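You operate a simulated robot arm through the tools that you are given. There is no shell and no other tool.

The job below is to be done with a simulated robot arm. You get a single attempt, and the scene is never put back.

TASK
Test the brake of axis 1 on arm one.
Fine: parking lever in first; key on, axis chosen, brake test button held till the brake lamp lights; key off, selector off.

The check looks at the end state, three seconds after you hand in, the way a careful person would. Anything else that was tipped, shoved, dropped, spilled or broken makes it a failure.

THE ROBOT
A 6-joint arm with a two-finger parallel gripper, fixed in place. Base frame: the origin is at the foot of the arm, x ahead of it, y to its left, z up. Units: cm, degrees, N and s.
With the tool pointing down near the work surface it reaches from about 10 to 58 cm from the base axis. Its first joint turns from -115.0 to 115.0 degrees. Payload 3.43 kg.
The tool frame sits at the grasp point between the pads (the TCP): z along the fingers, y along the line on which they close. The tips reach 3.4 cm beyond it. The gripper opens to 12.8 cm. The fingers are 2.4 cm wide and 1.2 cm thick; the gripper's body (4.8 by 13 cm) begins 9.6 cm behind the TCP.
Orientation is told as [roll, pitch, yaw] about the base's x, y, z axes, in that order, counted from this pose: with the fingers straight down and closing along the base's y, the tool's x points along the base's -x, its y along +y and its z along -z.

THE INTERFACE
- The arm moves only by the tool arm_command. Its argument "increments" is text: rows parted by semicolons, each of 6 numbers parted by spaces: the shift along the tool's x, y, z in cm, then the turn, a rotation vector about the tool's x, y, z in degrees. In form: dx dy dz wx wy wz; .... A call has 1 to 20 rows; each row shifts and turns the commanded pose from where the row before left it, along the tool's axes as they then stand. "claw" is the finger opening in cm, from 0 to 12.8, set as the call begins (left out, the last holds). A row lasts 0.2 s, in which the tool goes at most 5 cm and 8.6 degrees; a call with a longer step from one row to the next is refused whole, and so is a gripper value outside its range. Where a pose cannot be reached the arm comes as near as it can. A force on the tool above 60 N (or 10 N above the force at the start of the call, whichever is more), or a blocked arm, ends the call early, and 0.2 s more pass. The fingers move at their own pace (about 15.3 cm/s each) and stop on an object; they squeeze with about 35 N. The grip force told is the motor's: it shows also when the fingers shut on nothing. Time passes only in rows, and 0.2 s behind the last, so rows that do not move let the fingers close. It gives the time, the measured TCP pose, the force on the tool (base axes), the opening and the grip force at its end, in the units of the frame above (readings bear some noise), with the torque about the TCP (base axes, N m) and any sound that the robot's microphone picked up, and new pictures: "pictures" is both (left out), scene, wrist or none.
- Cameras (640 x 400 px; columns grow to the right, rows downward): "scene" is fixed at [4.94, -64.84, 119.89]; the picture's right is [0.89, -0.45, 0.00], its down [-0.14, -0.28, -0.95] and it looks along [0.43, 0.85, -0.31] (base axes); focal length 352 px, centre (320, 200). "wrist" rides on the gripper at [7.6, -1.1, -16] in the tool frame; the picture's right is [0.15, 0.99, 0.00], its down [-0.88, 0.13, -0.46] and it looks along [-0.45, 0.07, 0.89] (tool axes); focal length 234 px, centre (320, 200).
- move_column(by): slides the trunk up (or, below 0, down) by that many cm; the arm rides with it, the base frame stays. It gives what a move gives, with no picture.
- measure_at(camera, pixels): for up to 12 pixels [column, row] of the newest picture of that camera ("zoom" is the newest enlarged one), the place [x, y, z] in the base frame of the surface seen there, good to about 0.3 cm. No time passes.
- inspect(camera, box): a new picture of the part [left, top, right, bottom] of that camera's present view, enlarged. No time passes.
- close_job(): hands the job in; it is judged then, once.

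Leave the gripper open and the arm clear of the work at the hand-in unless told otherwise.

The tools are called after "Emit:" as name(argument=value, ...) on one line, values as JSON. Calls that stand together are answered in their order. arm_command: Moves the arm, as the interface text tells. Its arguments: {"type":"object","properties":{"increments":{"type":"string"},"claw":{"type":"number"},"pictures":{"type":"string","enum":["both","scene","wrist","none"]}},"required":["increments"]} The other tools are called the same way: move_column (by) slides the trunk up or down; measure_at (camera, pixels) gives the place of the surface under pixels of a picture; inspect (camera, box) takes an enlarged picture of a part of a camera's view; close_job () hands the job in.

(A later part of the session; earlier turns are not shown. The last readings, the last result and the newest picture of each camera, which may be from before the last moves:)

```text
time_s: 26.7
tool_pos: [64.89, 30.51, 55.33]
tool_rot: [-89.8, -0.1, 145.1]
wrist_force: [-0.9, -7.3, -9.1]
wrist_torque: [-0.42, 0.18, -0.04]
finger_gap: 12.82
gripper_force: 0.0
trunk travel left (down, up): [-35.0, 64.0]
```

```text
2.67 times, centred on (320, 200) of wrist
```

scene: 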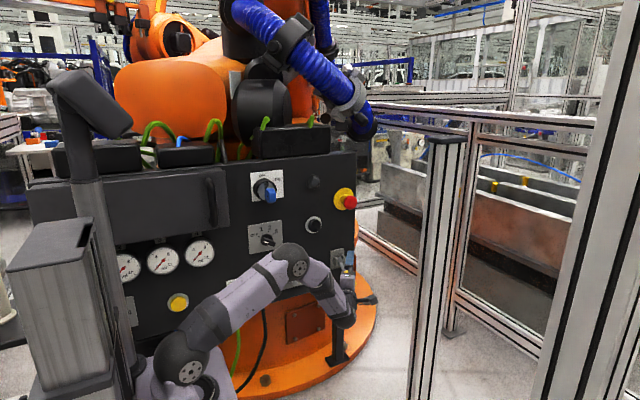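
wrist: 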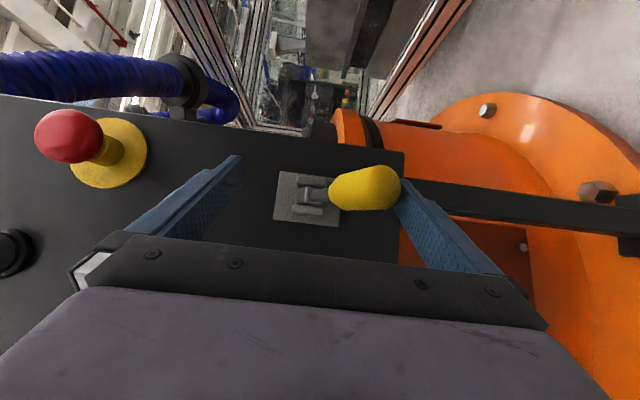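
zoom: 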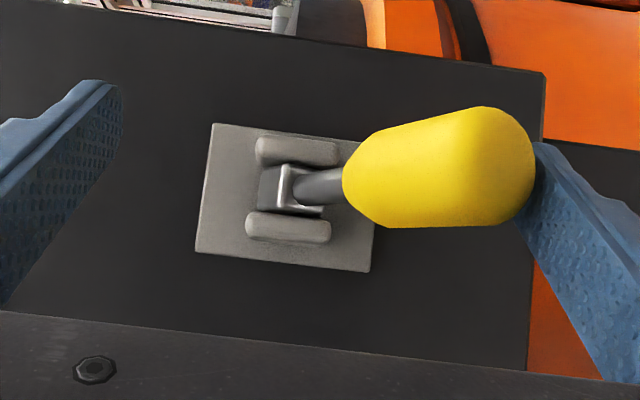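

Contact: about 12 N, again with a y-component. I'll measure the handle to see whether it moved.

Emit:
measure_at(camera="wrist", pixels=[[340, 190], [360, 188], [380, 185], [397, 185], [315, 185], [400, 190], [390, 205]])

Emit:
inspect(camera="scene", box=[315, 235, 385, 320])

```text
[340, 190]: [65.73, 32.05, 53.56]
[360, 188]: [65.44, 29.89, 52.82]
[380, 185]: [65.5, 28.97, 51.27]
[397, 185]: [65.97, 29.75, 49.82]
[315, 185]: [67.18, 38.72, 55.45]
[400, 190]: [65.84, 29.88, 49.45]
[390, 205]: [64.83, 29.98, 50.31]
```

```text
4.71 times, centred on (350, 278) of scene
```

zoom: 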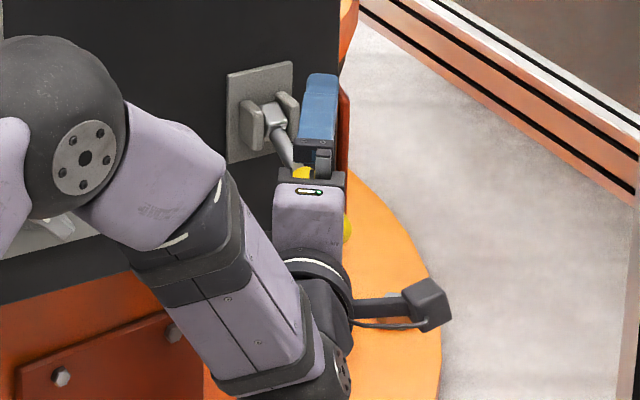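

The handle top rose about 1.1 cm, so the lever does swing upward with about 12 N. I'll continue lifting along the arc.

Emit:
arm_command(increments="0.09 -0.6 -0.12 0 0 0; 0.09 -0.6 -0.12 0 0 0; 0.09 -0.6 -0.12 0 0 0; 0.09 -0.6 -0.12 0 0 0; 0.05 -0.6 -0.08 0 0 0; 0.05 -0.6 -0.08 0 0 0; 0 -0.6 0 0 0 0; 0 -0.6 0 0 0 0", pictures="both")

Emit:
inspect(camera="wrist", box=[200, 130, 440, 270])

```text
time_s: 28.5
tool_pos: [64.87, 30.02, 60.52]
tool_rot: [-90.0, 0.0, 145.3]
wrist_force: [1.1, -1.3, -1.5]
wrist_torque: [-0.09, 0.02, -0.02]
finger_gap: 12.81
gripper_force: 0.0
trunk travel left (down, up): [-35.0, 64.0]
```

scene: 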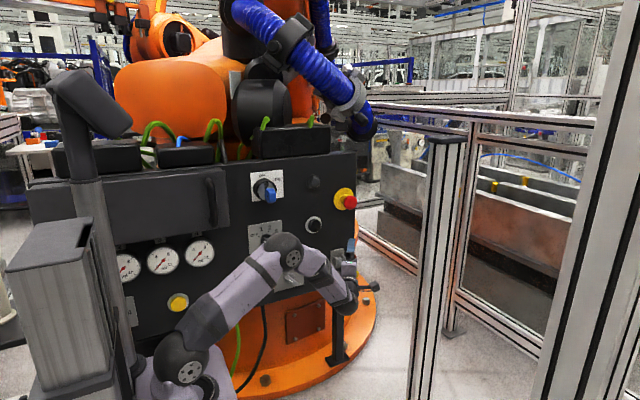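
wrist: 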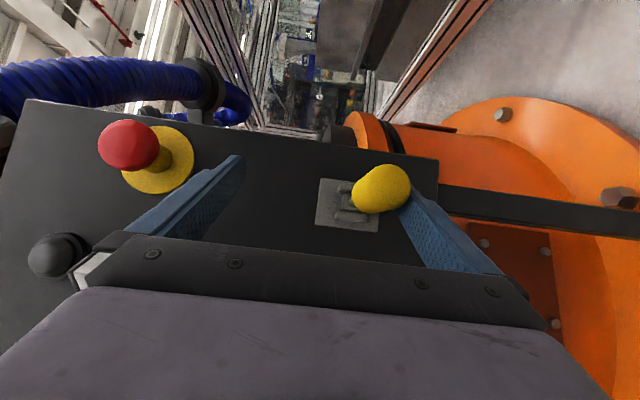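

```text
2.67 times, centred on (320, 200) of wrist
```

zoom: 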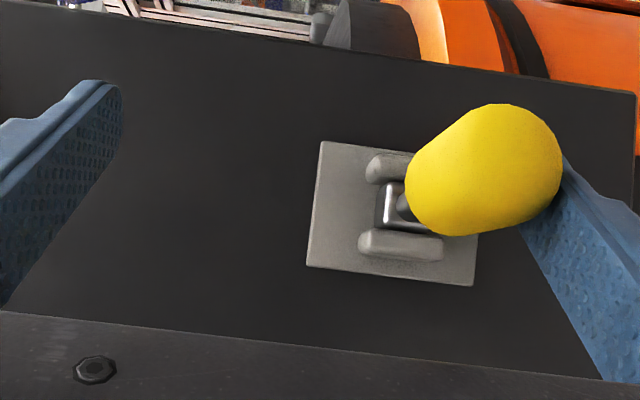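

The lever is now roughly horizontal and the force has dropped to about 2 N. I continue upward, watching for an end stop.

Emit:
arm_command(increments="0 -0.6 0 0 0 0; 0 -0.6 0 0 0 0; 0 -0.6 0 0 0 0; 0 -0.6 0 0 0 0; 0 -0.6 0 0 0 0", pictures="both")

Emit:
inspect(camera="scene", box=[315, 225, 385, 310])

```text
time_s: 29.7
tool_pos: [64.9, 29.98, 63.67]
tool_rot: [-90.0, 0.0, 145.4]
wrist_force: [0.2, -0.5, 0.9]
wrist_torque: [0.0, -0.02, -0.01]
finger_gap: 12.84
gripper_force: 0.1
trunk travel left (down, up): [-35.0, 64.0]
```

scene: 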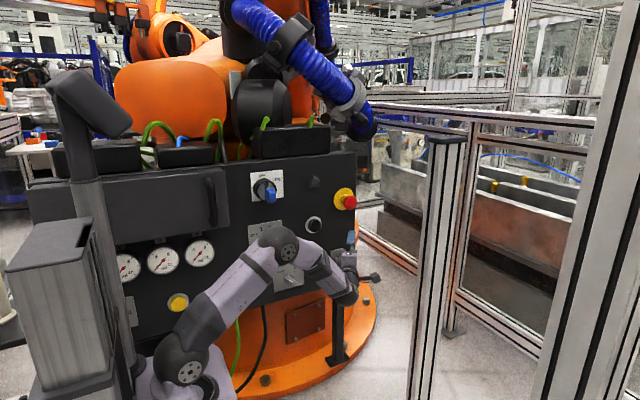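
wrist: 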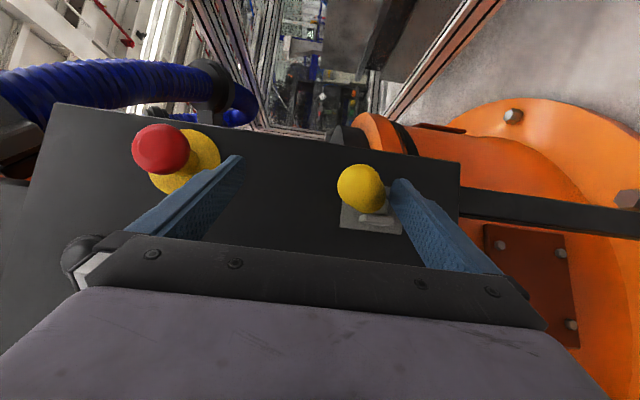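

```text
4.71 times, centred on (350, 268) of scene
```

zoom: 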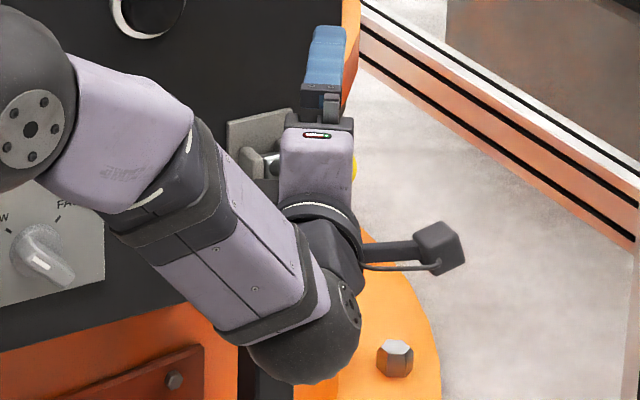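

Force is about 0 and the handle at (360,188) is now off the lower finger, so it seems to have snapped over centre. I'll measure where it rests.

Emit:
measure_at(camera="wrist", pixels=[[360, 188], [350, 180], [375, 188], [382, 195], [370, 205], [376, 225], [360, 170]])

Emit:
inspect(camera="wrist", box=[300, 140, 440, 240])

```text
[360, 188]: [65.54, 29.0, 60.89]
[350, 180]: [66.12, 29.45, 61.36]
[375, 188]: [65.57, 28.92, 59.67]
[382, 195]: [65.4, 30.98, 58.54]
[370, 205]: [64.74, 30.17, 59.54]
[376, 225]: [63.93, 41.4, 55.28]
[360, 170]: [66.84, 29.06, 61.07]
```

```text
4.00 times, centred on (370, 190) of wrist
```

zoom: 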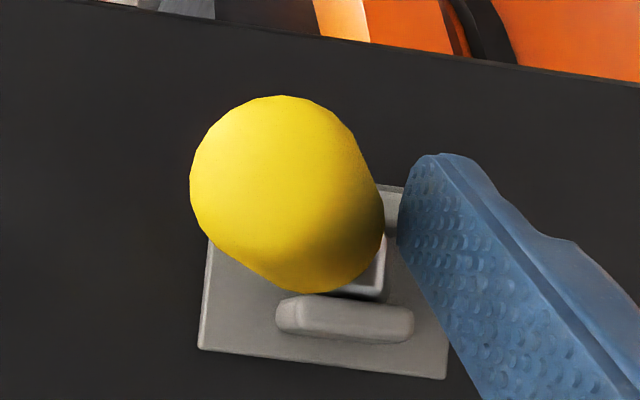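

The handle tip is at z ≈ 60.9, about 23° above horizontal and free of the finger. I'll raise a further 2.4 cm gently to confirm it's at its end stop.

Emit:
arm_command(increments="0 -0.4 0 0 0 0; 0 -0.4 0 0 0 0; 0 -0.4 0 0 0 0; 0 -0.4 0 0 0 0; 0 -0.4 0 0 0 0; 0 -0.4 0 0 0 0", pictures="wrist")

Emit:
measure_at(camera="wrist", pixels=[[345, 180], [355, 185], [365, 185], [372, 195], [350, 195]])

```text
time_s: 31.1
tool_pos: [64.96, 30.01, 65.19]
tool_rot: [-89.0, -0.4, 145.3]
wrist_force: [-1.3, -1.0, -24.7]
wrist_torque: [-0.89, 0.29, 0.01]
finger_gap: 12.78
gripper_force: 0.0
trunk travel left (down, up): [-35.0, 64.0]
```

wrist: 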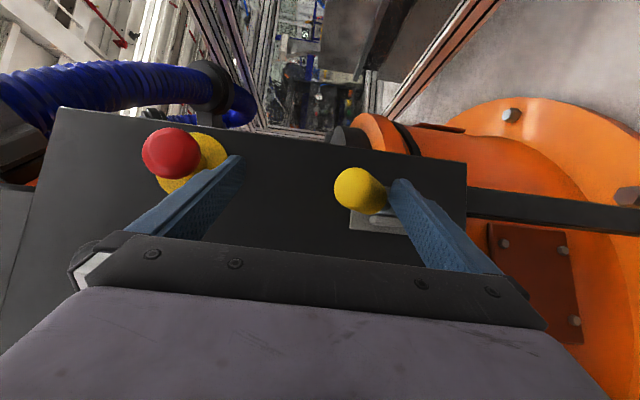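

```text
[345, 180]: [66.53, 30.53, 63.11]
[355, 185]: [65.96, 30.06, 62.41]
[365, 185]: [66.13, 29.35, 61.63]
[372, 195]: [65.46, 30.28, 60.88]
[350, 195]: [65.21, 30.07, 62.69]
```

Resistance is now 25 N at the tool with the handle tip at z ≈ 62, so that's the upper stop. I'll lower the tool 3 cm and check the lever stays up.

Emit:
arm_command(increments="0 1 0 0 0 0; 0 1 0 0 0 0; 0 1 0 0 0 0; 0 0 0 0 0 0; 0 0 0 0 0 0", pictures="wrist")

Emit:
inspect(camera="wrist", box=[300, 140, 440, 240])

Emit:
measure_at(camera="wrist", pixels=[[345, 180], [355, 185], [365, 185], [372, 195], [350, 195]])

```text
time_s: 32.3
tool_pos: [64.98, 29.98, 63.0]
tool_rot: [-90.1, 0.1, 145.2]
wrist_force: [-0.4, -0.1, 0.2]
wrist_torque: [0.01, -0.07, 0.02]
finger_gap: 12.78
gripper_force: 0.1
trunk travel left (down, up): [-35.0, 64.0]
```

wrist: 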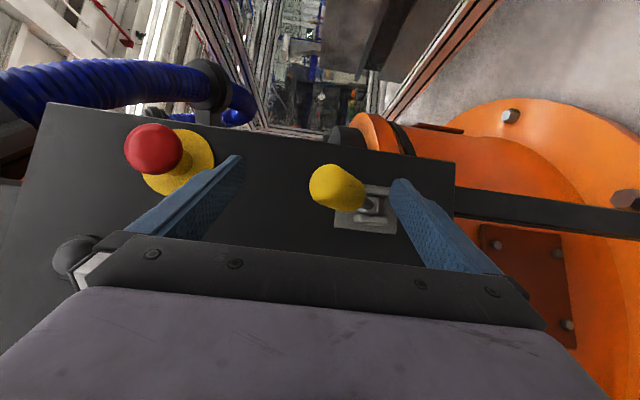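

```text
4.00 times, centred on (370, 190) of wrist
```

zoom: 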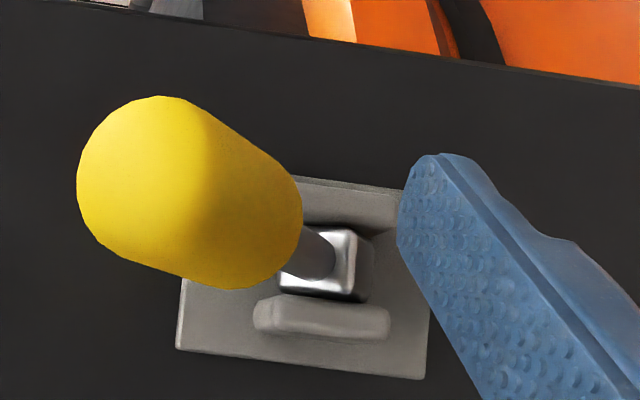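

```text
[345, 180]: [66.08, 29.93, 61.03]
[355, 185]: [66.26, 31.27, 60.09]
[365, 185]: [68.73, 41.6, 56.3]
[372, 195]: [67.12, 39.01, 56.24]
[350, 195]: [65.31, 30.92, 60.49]
```

The lever stays up, well clear of the finger. I'll measure its tip at (325,185).

Emit:
measure_at(camera="wrist", pixels=[[325, 185], [315, 185], [335, 175], [335, 205], [325, 170], [352, 200]])

Emit:
inspect(camera="scene", box=[300, 170, 400, 280])

```text
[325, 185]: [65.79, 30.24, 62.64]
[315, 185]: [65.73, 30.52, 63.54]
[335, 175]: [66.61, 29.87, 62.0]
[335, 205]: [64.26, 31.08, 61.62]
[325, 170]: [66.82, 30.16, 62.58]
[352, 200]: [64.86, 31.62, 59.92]
```

```text
3.64 times, centred on (350, 225) of scene
```

zoom: 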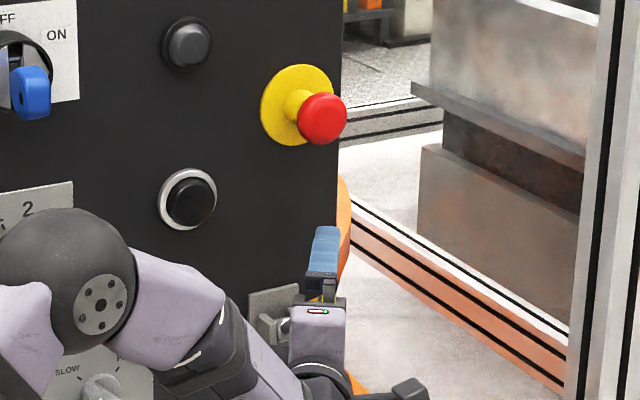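

The lever's tip is at about (65.8, 30.2, 62.7), i.e. +34° and the mirror of where it started, and it holds there. So the parking lever is in. Now I retreat straight back along the fingers.

Emit:
arm_command(increments="0 0 -2 0 0 0; 0 0 -3 0 0 0; 0 0 -3 0 0 0; 0 0 -4 0 0 0", pictures="both")

Emit:
inspect(camera="scene", box=[300, 170, 400, 280])

```text
time_s: 33.3
tool_pos: [58.05, 19.86, 62.85]
tool_rot: [-90.0, 0.0, 145.3]
wrist_force: [0.0, -0.2, 0.4]
wrist_torque: [0.02, -0.04, -0.03]
finger_gap: 12.8
gripper_force: 0.0
trunk travel left (down, up): [-35.0, 64.0]
```

scene: 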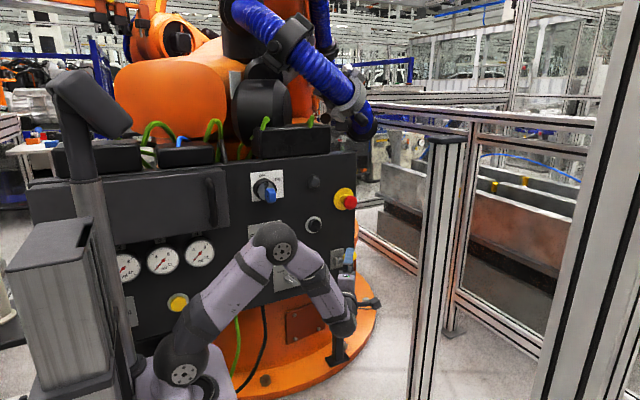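
wrist: 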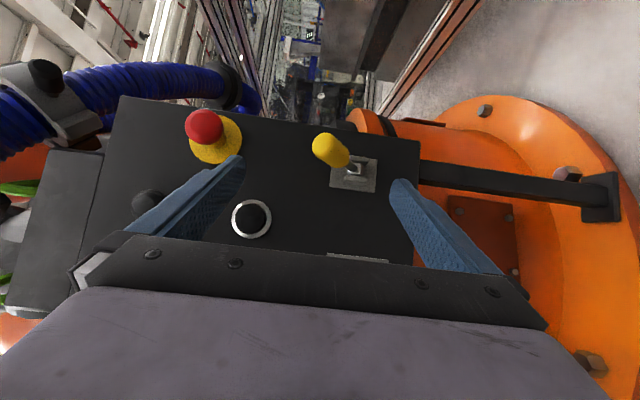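

```text
3.64 times, centred on (350, 225) of scene
```

zoom: 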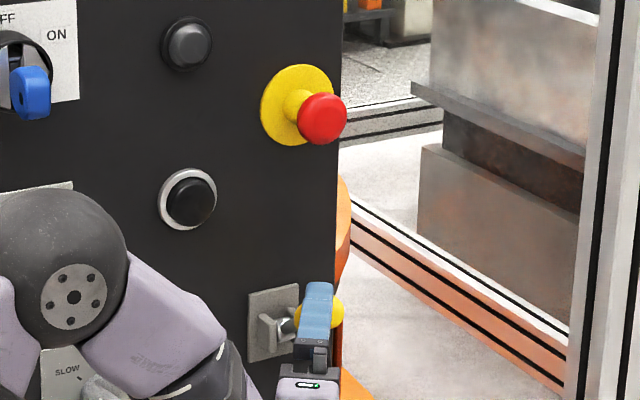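

The lever shows up in the scene view too. Next I turn the tool back to face the panel squarely: yaw +34.7°, then roll −90° so the camera is on top again and the fingers close sideways.

Emit:
arm_command(increments="0 0 0 0 -6.94 0; 0 0 0 0 -6.94 0; 0 0 0 0 -6.94 0; 0 0 0 0 -6.94 0; 0 0 0 0 -6.94 0; -3 0 0 0 0 0; -3 0 0 0 0 0; -3 0 0 0 0 0", pictures="none")

Emit:
arm_command(increments="0 0 0 0 0 -8.18; 0 0 0 0 0 -8.18; 0 0 0 0 0 -8.18; 0 0 0 0 0 -8.18; 0 0 0 0 0 -8.18; 0 0 0 0 0 -8.18; 0 0 0 0 0 -8.18; 0 0 0 0 0 -8.18; 0 0 0 0 0 -8.18; 0 0 0 0 0 -8.18; 0 0 0 0 0 -8.2", pictures="both")

```text
time_s: 35.1
tool_pos: [49.21, 20.0, 62.84]
tool_rot: [-90.0, -0.1, 180.0]
wrist_force: [0.1, 0.0, -0.2]
wrist_torque: [0.02, -0.01, 0.02]
finger_gap: 12.79
gripper_force: 0.0
trunk travel left (down, up): [-35.0, 64.0]
```

```text
time_s: 37.5
tool_pos: [49.14, 20.1, 62.88]
tool_rot: [87.3, 90.0, -2.7]
wrist_force: [0.1, 0.0, -0.3]
wrist_torque: [0.0, 0.02, 0.02]
finger_gap: 12.81
gripper_force: 0.1
trunk travel left (down, up): [-35.0, 64.0]
```

scene: 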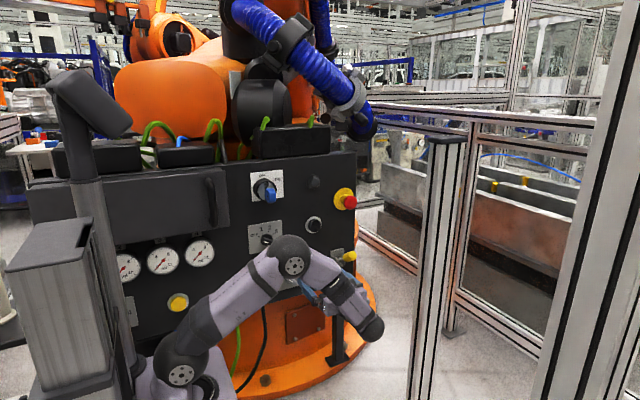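
wrist: 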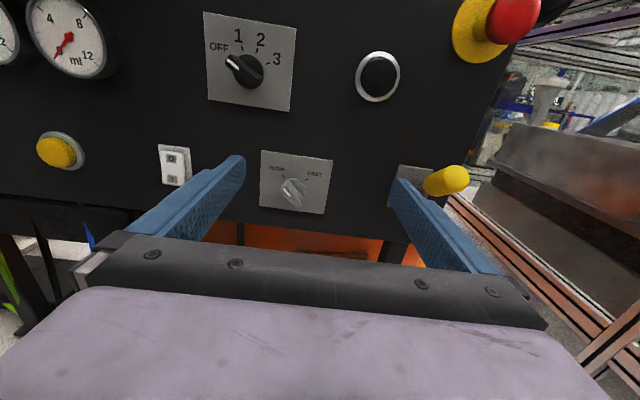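

The tool faces the panel with the fingers left/right. I raise the trunk 20 cm toward key height and shift left to x ≈ 37 while staying back.

Emit:
move_column(by=20)

Emit:
arm_command(increments="1.5 -3 0 0 0 0; 1.5 -3 0 0 0 0; 1.5 -3 0 0 0 0; 1 -2.8 0 0 0 0", pictures="both")

Emit:
inspect(camera="wrist", box=[260, 100, 440, 240])

```text
time_s: 39.7
tool_pos: [49.01, 20.09, 82.98]
tool_rot: [-54.3, 90.0, -144.4]
wrist_force: [0.6, -0.5, 0.2]
wrist_torque: [-0.02, -0.01, -0.03]
finger_gap: 12.83
gripper_force: 0.1
trunk travel left (down, up): [-55.0, 44.0]
```

```text
time_s: 40.7
tool_pos: [37.18, 19.9, 88.39]
tool_rot: [100.8, 90.1, 10.7]
wrist_force: [-0.9, 1.2, 0.4]
wrist_torque: [-0.01, 0.01, -0.02]
finger_gap: 12.8
gripper_force: 0.0
trunk travel left (down, up): [-55.0, 44.0]
```

scene: 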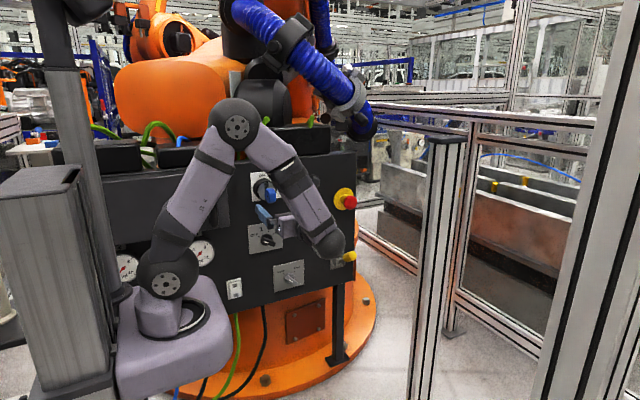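
wrist: 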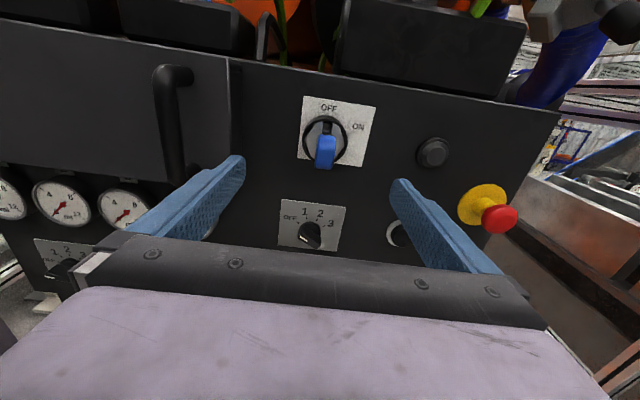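

```text
2.86 times, centred on (350, 170) of wrist
```

zoom: 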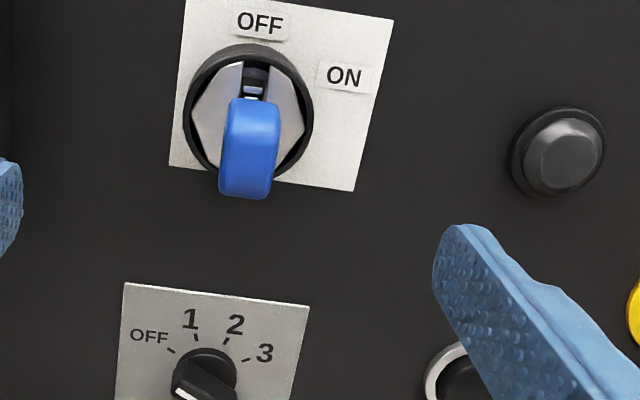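

Now I see the key clearly: blue bow at wrist pixel (326,152), upright at OFF. I'll measure the bow's extents, the cylinder and the plate.

Emit:
measure_at(camera="wrist", pixels=[[326, 145], [326, 155], [326, 165], [319, 152], [333, 152], [326, 138], [310, 135], [345, 130], [324, 121], [300, 155], [357, 166], [374, 107]])

Emit:
measure_at(camera="scene", pixels=[[270, 188], [265, 185], [272, 195], [268, 180], [258, 180], [262, 192], [284, 172], [250, 200]])

Emit:
inspect(camera="scene", box=[240, 160, 300, 210])

```text
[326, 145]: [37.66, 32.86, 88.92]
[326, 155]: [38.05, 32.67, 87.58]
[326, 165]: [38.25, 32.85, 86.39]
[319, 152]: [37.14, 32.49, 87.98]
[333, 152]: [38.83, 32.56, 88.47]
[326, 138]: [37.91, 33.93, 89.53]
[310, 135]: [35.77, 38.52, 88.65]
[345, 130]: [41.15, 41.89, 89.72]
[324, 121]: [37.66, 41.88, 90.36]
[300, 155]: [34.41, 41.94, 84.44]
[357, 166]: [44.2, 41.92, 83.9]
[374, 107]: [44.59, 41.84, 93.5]
```

```text
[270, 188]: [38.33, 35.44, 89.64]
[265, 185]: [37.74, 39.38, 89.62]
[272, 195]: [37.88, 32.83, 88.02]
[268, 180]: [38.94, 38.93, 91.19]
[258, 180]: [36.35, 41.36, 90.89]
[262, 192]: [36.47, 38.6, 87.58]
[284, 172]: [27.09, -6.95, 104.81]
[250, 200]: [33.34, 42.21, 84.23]
```

```text
8.00 times, centred on (270, 185) of scene
```

zoom: 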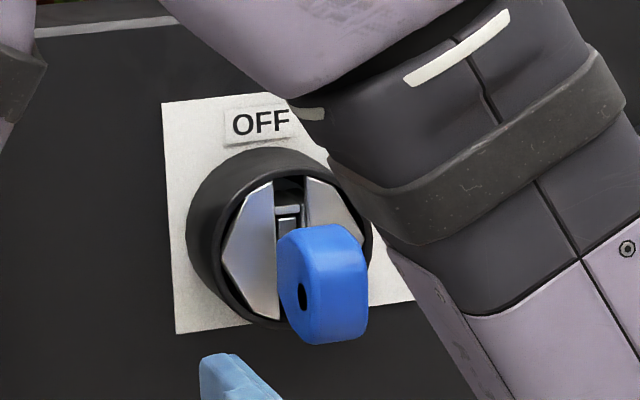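

The key axis works out at about (38.1, 88.0), and the bow spans y 32.6–36, z 86.2–89.8, about 2 cm thick. I'll align, narrow the fingers to 6 cm, and approach to y = 30 first.

Emit:
arm_command(increments="-0.4 0.87 0 0 0 0; 0 0 3.4 0 0 0; 0 0 3.4 0 0 0; 0 0 2.5 0 0 0; 0 0 0 0 0 0", claw=6, pictures="both")

Emit:
inspect(camera="wrist", box=[220, 110, 420, 260])

```text
time_s: 41.9
tool_pos: [38.1, 29.41, 88.02]
tool_rot: [-22.1, 90.0, -112.1]
wrist_force: [0.3, 0.4, -0.4]
wrist_torque: [-0.01, 0.02, 0.03]
finger_gap: 6.0
gripper_force: 0.1
trunk travel left (down, up): [-55.0, 44.0]
```

scene: 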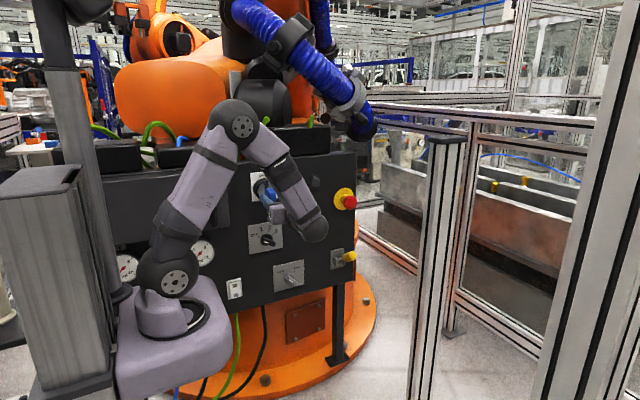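
wrist: 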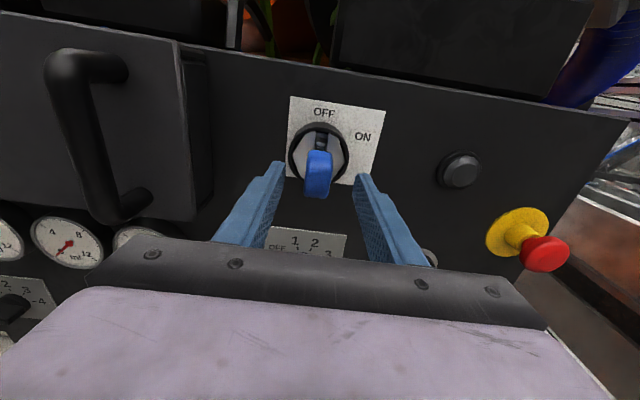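

```text
2.67 times, centred on (320, 185) of wrist
```

zoom: 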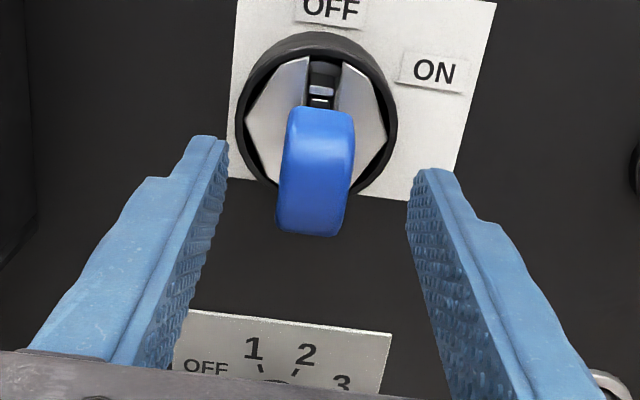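

The bow is centred between the fingers. A quick re-measure from this closer view before closing in.

Emit:
measure_at(camera="wrist", pixels=[[318, 158], [319, 170], [317, 190], [309, 175], [329, 175], [306, 150], [334, 150], [300, 140], [345, 165]])

```text
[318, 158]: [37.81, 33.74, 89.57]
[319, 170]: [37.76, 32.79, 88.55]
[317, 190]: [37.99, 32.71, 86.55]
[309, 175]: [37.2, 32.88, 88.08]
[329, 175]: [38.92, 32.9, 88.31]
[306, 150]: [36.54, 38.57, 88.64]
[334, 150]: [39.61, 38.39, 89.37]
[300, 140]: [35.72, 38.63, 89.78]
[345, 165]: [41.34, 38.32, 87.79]
```

The bow centre is confirmed at (38.0, 88.0). I advance 4 cm to y ≈ 33.4 so the pads cover the bow.

Emit:
arm_command(increments="0 0 1.5 0 0 0; 0 0 1.5 0 0 0; 0 0 1 0 0 0", pictures="wrist")

Emit:
inspect(camera="wrist", box=[220, 110, 420, 260])

```text
time_s: 42.7
tool_pos: [38.06, 33.49, 88.13]
tool_rot: [8.2, 90.0, -81.9]
wrist_force: [-0.2, 0.0, -1.3]
wrist_torque: [0.02, -0.04, 0.02]
finger_gap: 6.01
gripper_force: 0.0
trunk travel left (down, up): [-55.0, 44.0]
```

wrist: 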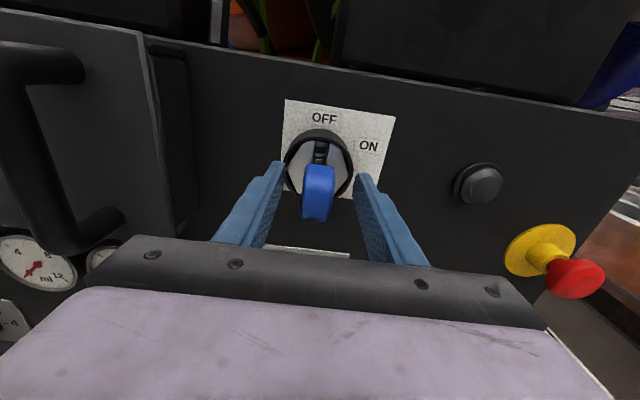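

```text
2.67 times, centred on (320, 185) of wrist
```

zoom: 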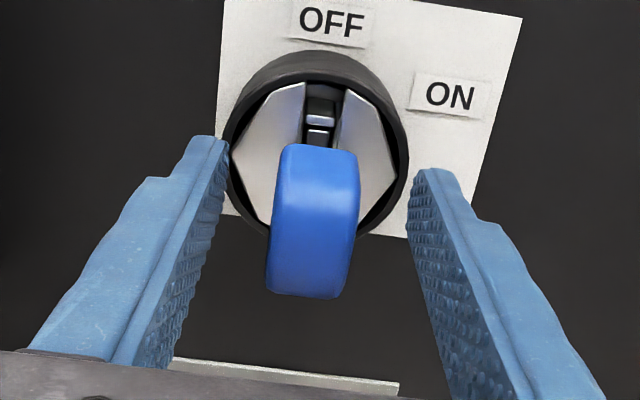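

The bow is between the pads and the fingertips stay clear of the bezel. Now I close the fingers on it.

Emit:
arm_command(increments="0 0 0 0 0 0; 0 0 0 0 0 0; 0 0 0 0 0 0", claw=0, pictures="wrist")

Emit:
inspect(camera="wrist", box=[220, 110, 420, 260])

```text
time_s: 43.5
tool_pos: [38.01, 33.47, 88.24]
tool_rot: [43.4, 90.0, -46.8]
wrist_force: [-4.7, 1.1, 0.4]
wrist_torque: [0.08, -0.02, 0.27]
finger_gap: 2.32
gripper_force: 34.9
trunk travel left (down, up): [-55.0, 44.0]
```

wrist: 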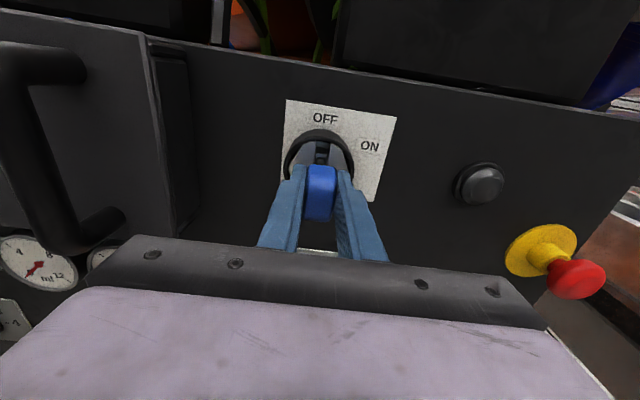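

```text
2.67 times, centred on (320, 185) of wrist
```

zoom: 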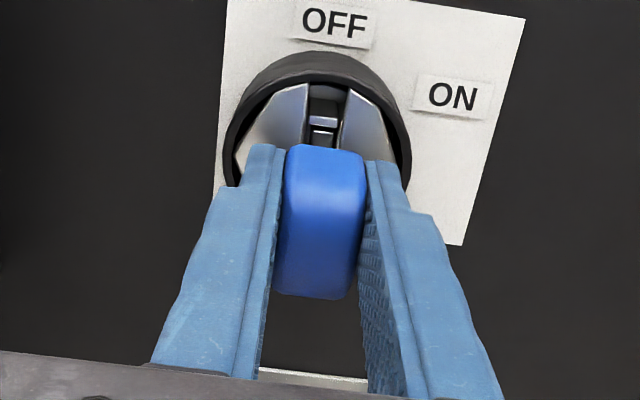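

Gripped: the gap is 2.32 cm at 35 N. Now I turn the key clockwise toward ON, 20° at first in 5° steps, and read the torque.

Emit:
arm_command(increments="0 0 0 0 0 5; 0 0 0 0 0 5; 0 0 0 0 0 5; 0 0 0 0 0 5", pictures="wrist")

Emit:
inspect(camera="wrist", box=[220, 110, 420, 260])

```text
time_s: 44.5
tool_pos: [38.11, 33.37, 88.04]
tool_rot: [-89.9, 69.9, 180.1]
wrist_force: [-6.7, 3.6, 2.6]
wrist_torque: [0.12, -0.02, 0.4]
finger_gap: 2.34
gripper_force: 34.7
trunk travel left (down, up): [-55.0, 44.0]
```

wrist: 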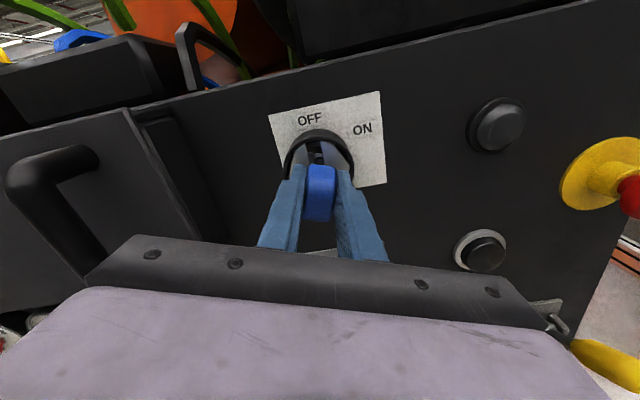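

```text
2.67 times, centred on (320, 185) of wrist
```

zoom: 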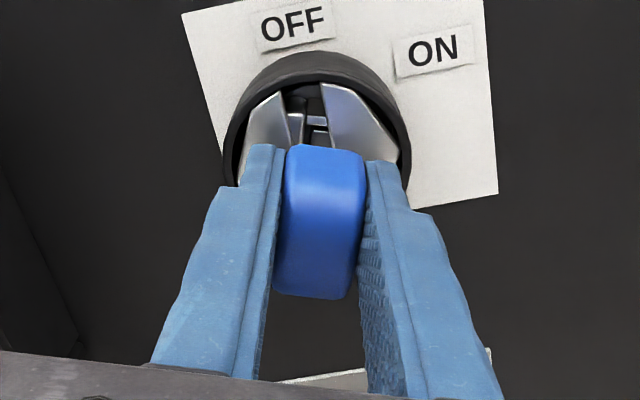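

The key turns with the tool at little torque. Continuing another 25° while watching for the stop.

Emit:
arm_command(increments="0 0 0 0 0 5; 0 0 0 0 0 5; 0 0 0 0 0 5; 0 0 0 0 0 5; 0 0 0 0 0 5", pictures="wrist")

Emit:
inspect(camera="wrist", box=[220, 110, 420, 260])

```text
time_s: 45.7
tool_pos: [38.1, 33.46, 88.03]
tool_rot: [-90.0, 44.9, 179.9]
wrist_force: [-3.1, 3.9, 3.4]
wrist_torque: [0.12, 0.0, 0.3]
finger_gap: 2.3
gripper_force: 34.8
trunk travel left (down, up): [-55.0, 44.0]
```

wrist: 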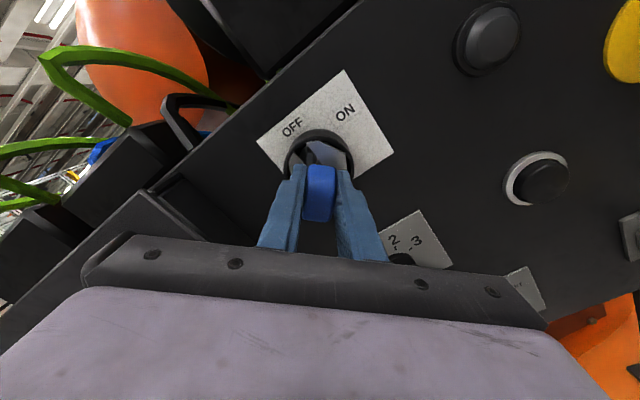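

```text
2.67 times, centred on (320, 185) of wrist
```

zoom: 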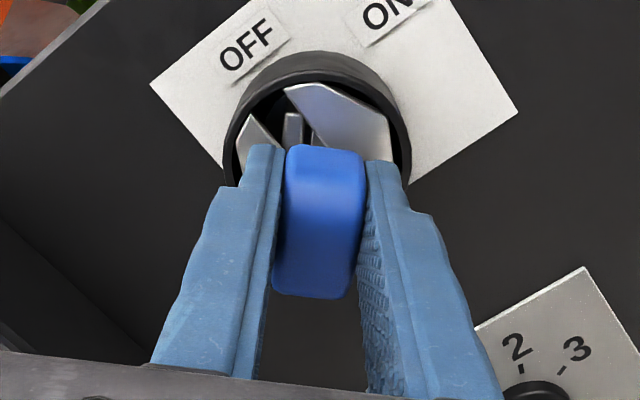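

Still no resistance at 45° and ON isn't yet on top in the tool view. Continuing in 5° steps to the stop.

Emit:
arm_command(increments="0 0 0 0 0 5; 0 0 0 0 0 5; 0 0 0 0 0 5", pictures="wrist")

Emit:
inspect(camera="wrist", box=[220, 90, 420, 260])

```text
time_s: 46.5
tool_pos: [38.15, 33.46, 88.04]
tool_rot: [-90.0, 29.8, -180.0]
wrist_force: [-5.0, 5.5, 3.7]
wrist_torque: [0.18, 0.03, 0.37]
finger_gap: 2.32
gripper_force: 35.3
trunk travel left (down, up): [-55.0, 44.0]
```

wrist: 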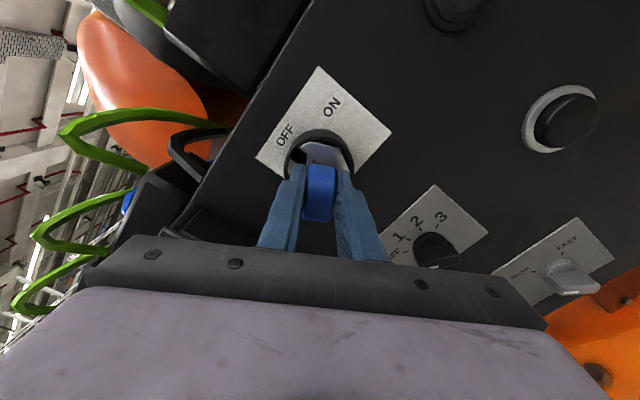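

```text
2.35 times, centred on (320, 175) of wrist
```

zoom: 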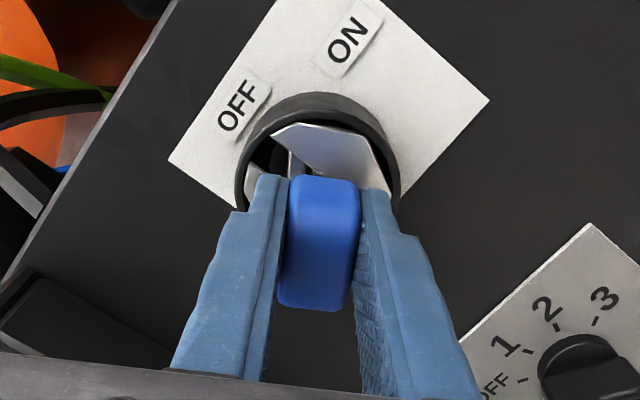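

ON is almost at the top in the tool view (60° turned). A few more degrees, one step at a time.

Emit:
arm_command(increments="0 0 0 0 0 3; 0 0 0 0 0 3; 0 0 0 0 0 3", pictures="wrist")

Emit:
inspect(camera="wrist", box=[220, 90, 420, 260])

```text
time_s: 47.3
tool_pos: [38.14, 33.37, 88.1]
tool_rot: [-90.0, 21.0, 180.0]
wrist_force: [-4.5, 0.7, 2.7]
wrist_torque: [0.08, -0.41, 0.69]
finger_gap: 2.32
gripper_force: 35.5
trunk travel left (down, up): [-55.0, 44.0]
```

wrist: 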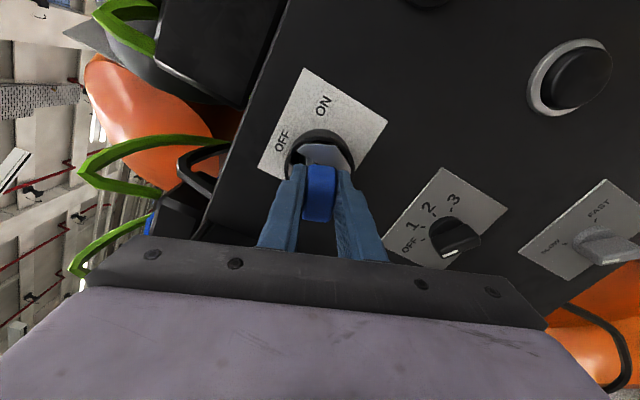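

```text
2.35 times, centred on (320, 175) of wrist
```

zoom: 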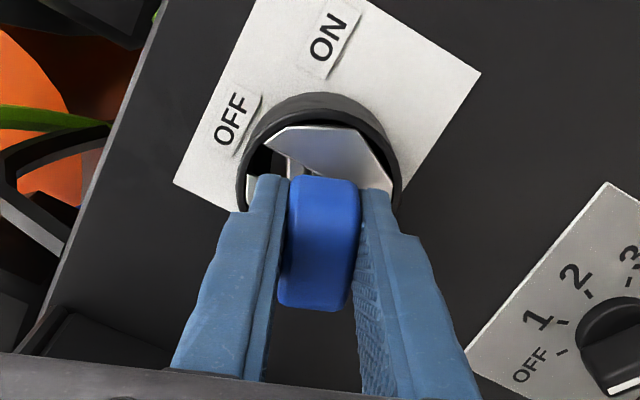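

The torque about y jumped to −0.41 N·m, which looks like the ON stop. One more 3° step to confirm.

Emit:
arm_command(increments="0 0 0 0 0 3", pictures="wrist")

Emit:
inspect(camera="scene", box=[240, 150, 340, 240])

```text
time_s: 47.7
tool_pos: [38.2, 33.35, 87.99]
tool_rot: [-89.9, 18.2, 179.9]
wrist_force: [-3.5, 1.6, 1.6]
wrist_torque: [0.14, -1.03, 0.67]
finger_gap: 2.37
gripper_force: 35.2
trunk travel left (down, up): [-55.0, 44.0]
```

wrist: 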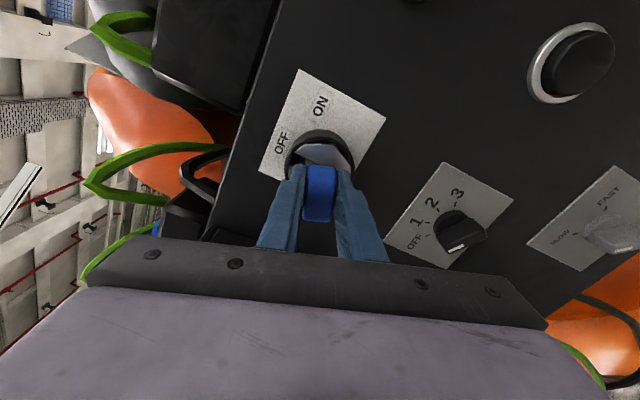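

```text
4.44 times, centred on (290, 195) of scene
```

zoom: 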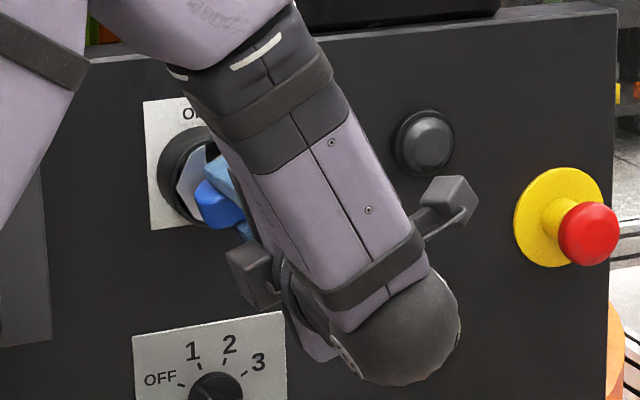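

The torque rose to −1.03 N·m, so the key is against its ON stop. I'll ease back 5° to relieve the load, then open the fingers to 6 cm.

Emit:
arm_command(increments="0 0 0 0 0 -5; 0 0 0 0 0 0", pictures="none")

Emit:
arm_command(increments="0 0 0 0 0 0; 0 0 0 0 0 0; 0 0 0 0 0 0", claw=6, pictures="wrist")

Emit:
inspect(camera="wrist", box=[220, 90, 420, 260])

```text
time_s: 48.3
tool_pos: [38.23, 33.49, 88.08]
tool_rot: [-89.9, 23.0, 179.9]
wrist_force: [-4.3, -0.4, 2.2]
wrist_torque: [0.04, -0.1, 0.54]
finger_gap: 2.33
gripper_force: 34.9
trunk travel left (down, up): [-55.0, 44.0]
```

```text
time_s: 49.1
tool_pos: [38.29, 33.25, 88.03]
tool_rot: [-90.0, 23.0, 179.9]
wrist_force: [-0.2, 0.0, -0.3]
wrist_torque: [0.0, -0.01, 0.0]
finger_gap: 6.0
gripper_force: 0.0
trunk travel left (down, up): [-55.0, 44.0]
```

wrist: 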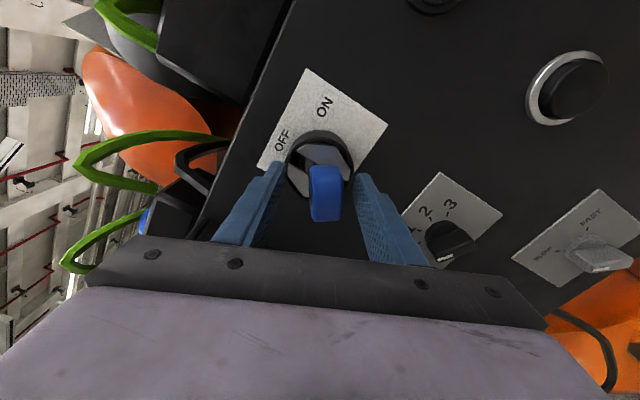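

```text
2.35 times, centred on (320, 175) of wrist
```

zoom: 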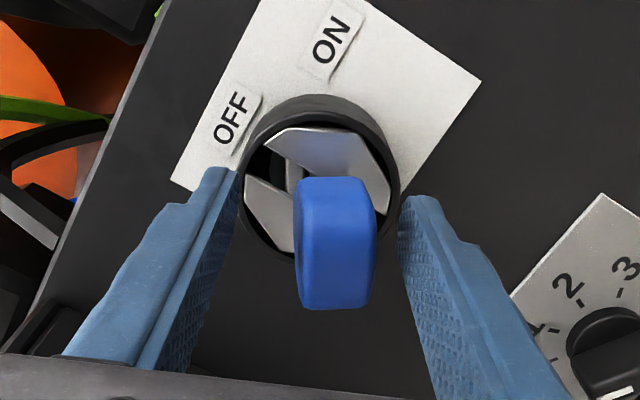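

The key stays at ON after release. I back off 9 cm, then view the axis selector with the tool rolled back to upright.

Emit:
arm_command(increments="0 0 -3 0 0 0; 0 0 -3 0 0 0; 0 0 -4 0 0 0; 0 0 -4 0 0 0", pictures="none")

Emit:
arm_command(increments="0 0 0 0 0 -8.4; 0 0 0 0 0 -8.4; 0 0 0 0 0 -8.4; 0 0 0 0 0 -8.4; 0 0 0 0 0 -8.4; 0 0 0 0 0 -8.4; 0 0 0 0 0 -8.4; 0 0 0 0 0 -8.2; -4 0 0 0 0 0; -4 0 0 0 0 0; -4 0 0 0 0 0", pictures="both")

Emit:
inspect(camera="wrist", box=[250, 60, 430, 240])

```text
time_s: 50.1
tool_pos: [38.09, 19.34, 87.91]
tool_rot: [-90.0, 23.1, 180.0]
wrist_force: [0.5, 0.0, -0.2]
wrist_torque: [0.02, -0.02, 0.02]
finger_gap: 6.01
gripper_force: 0.0
trunk travel left (down, up): [-55.0, 44.0]
```

```text
time_s: 52.5
tool_pos: [38.01, 19.36, 75.94]
tool_rot: [74.7, 89.9, -15.4]
wrist_force: [-0.2, 0.1, -0.1]
wrist_torque: [-0.05, 0.02, -0.03]
finger_gap: 5.99
gripper_force: 0.1
trunk travel left (down, up): [-55.0, 44.0]
```

scene: 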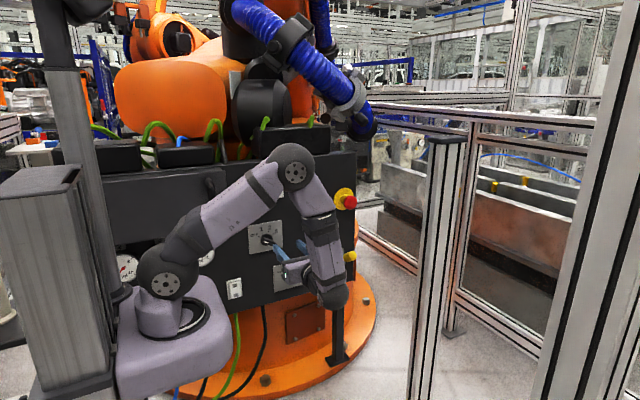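
wrist: 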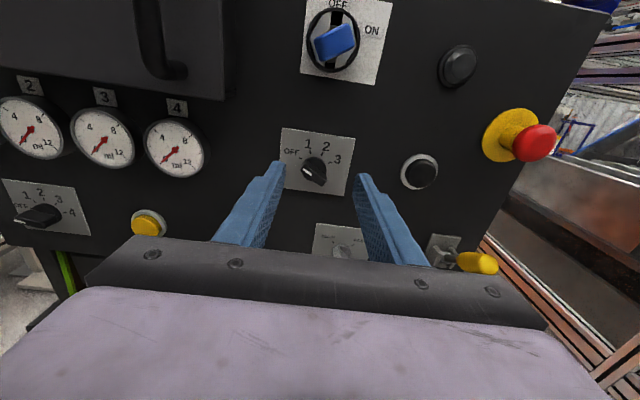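

```text
2.22 times, centred on (340, 150) of wrist
```

zoom: 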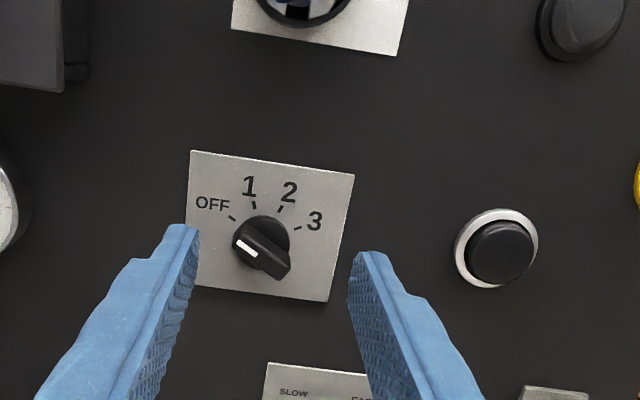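

The key points at ON. Now I zoom in on the selector knob to get its centre and pointer angle.

Emit:
inspect(camera="wrist", box=[275, 120, 355, 200])

Emit:
measure_at(camera="wrist", pixels=[[308, 171], [316, 176], [325, 181], [313, 160], [320, 163], [303, 166], [300, 159], [308, 151], [321, 152], [328, 160], [283, 129], [346, 194]])

Emit:
inspect(camera="scene", box=[240, 215, 300, 260])

```text
5.00 times, centred on (315, 160) of wrist
```

zoom: 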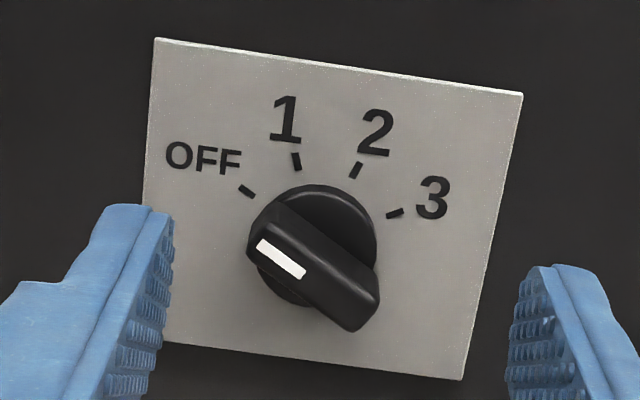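

```text
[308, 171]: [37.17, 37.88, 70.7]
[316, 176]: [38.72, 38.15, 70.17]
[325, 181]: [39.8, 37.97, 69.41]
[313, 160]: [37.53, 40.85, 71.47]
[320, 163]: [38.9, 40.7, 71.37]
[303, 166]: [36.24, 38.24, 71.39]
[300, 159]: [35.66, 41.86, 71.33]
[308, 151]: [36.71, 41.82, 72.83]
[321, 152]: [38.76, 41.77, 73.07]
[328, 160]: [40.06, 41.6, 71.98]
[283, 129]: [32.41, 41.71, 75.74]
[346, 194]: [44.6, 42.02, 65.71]
```

```text
8.89 times, centred on (270, 238) of scene
```

zoom: 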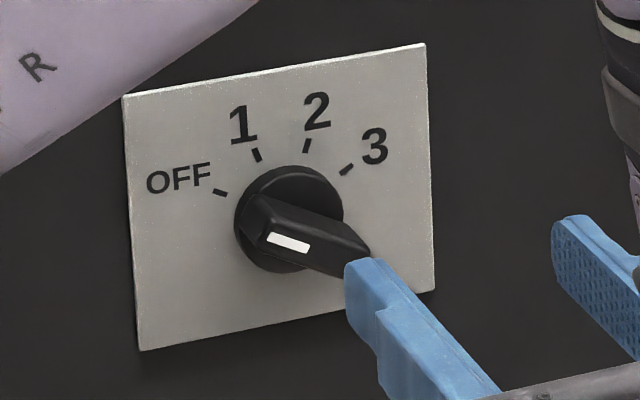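

Knob: the wing face is at y ≈ 38, axis at about (37.95, 70.4), pointing at OFF (−60° from vertical). Position 1 is 40° clockwise from there. I'll align with the axis, come to y ≈ 28, and roll the tool −60° so the fingers straddle the wing.

Emit:
arm_command(increments="-2.8 -0.03 0 0 0 0; -2.74 -0.03 0 0 0 0; 0 0 3 0 0 0; 0 0 3 0 0 0; 0 0 3 0 0 0; 0 0 0 0 0 -7.5; 0 0 0 0 0 -7.5; 0 0 0 0 0 -7.5; 0 0 0 0 0 -7.5; 0 0 0 0 0 -7.5; 0 0 0 0 0 -7.5; 0 0 0 0 0 -7.5; 0 0 0 0 0 -7.5", claw=5, pictures="both")

Emit:
inspect(camera="wrist", box=[220, 110, 420, 260])

```text
time_s: 55.3
tool_pos: [38.06, 28.27, 70.47]
tool_rot: [89.9, 29.8, -0.1]
wrist_force: [0.1, -1.3, 0.5]
wrist_torque: [0.01, 0.01, -0.02]
finger_gap: 4.98
gripper_force: 0.0
trunk travel left (down, up): [-55.0, 44.0]
```

scene: 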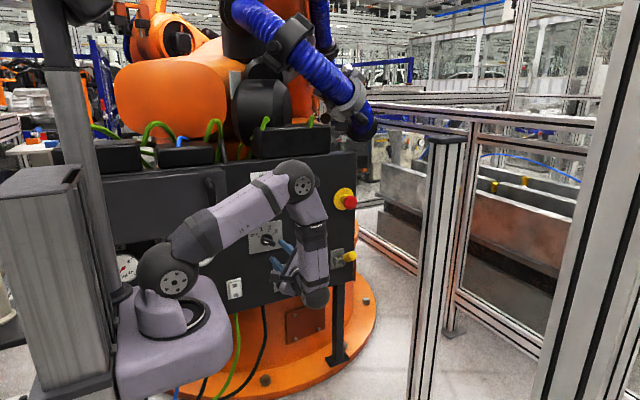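
wrist: 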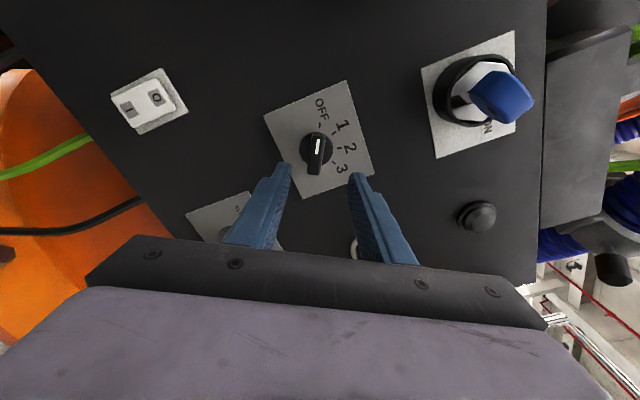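

```text
2.67 times, centred on (320, 185) of wrist
```

zoom: 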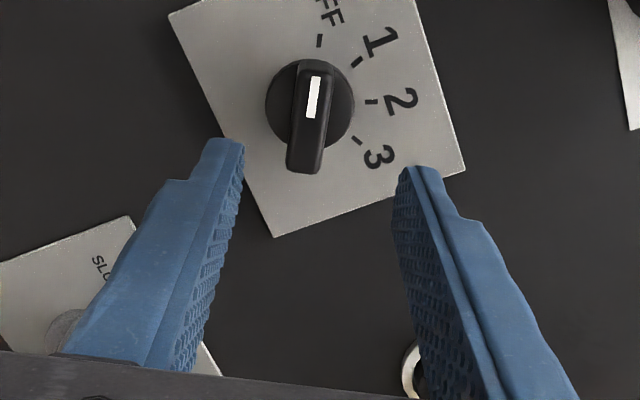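

The wing is now lined up with the finger direction. I'll re-measure its ends and centre from this view.

Emit:
measure_at(camera="wrist", pixels=[[316, 152], [318, 136], [314, 170], [311, 155], [321, 155], [302, 148], [331, 150], [317, 146]])

```text
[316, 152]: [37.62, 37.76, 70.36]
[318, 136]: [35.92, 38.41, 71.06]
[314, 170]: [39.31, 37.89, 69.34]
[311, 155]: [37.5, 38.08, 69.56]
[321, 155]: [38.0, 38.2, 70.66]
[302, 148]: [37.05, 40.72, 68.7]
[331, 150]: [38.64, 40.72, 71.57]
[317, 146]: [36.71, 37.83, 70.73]
```

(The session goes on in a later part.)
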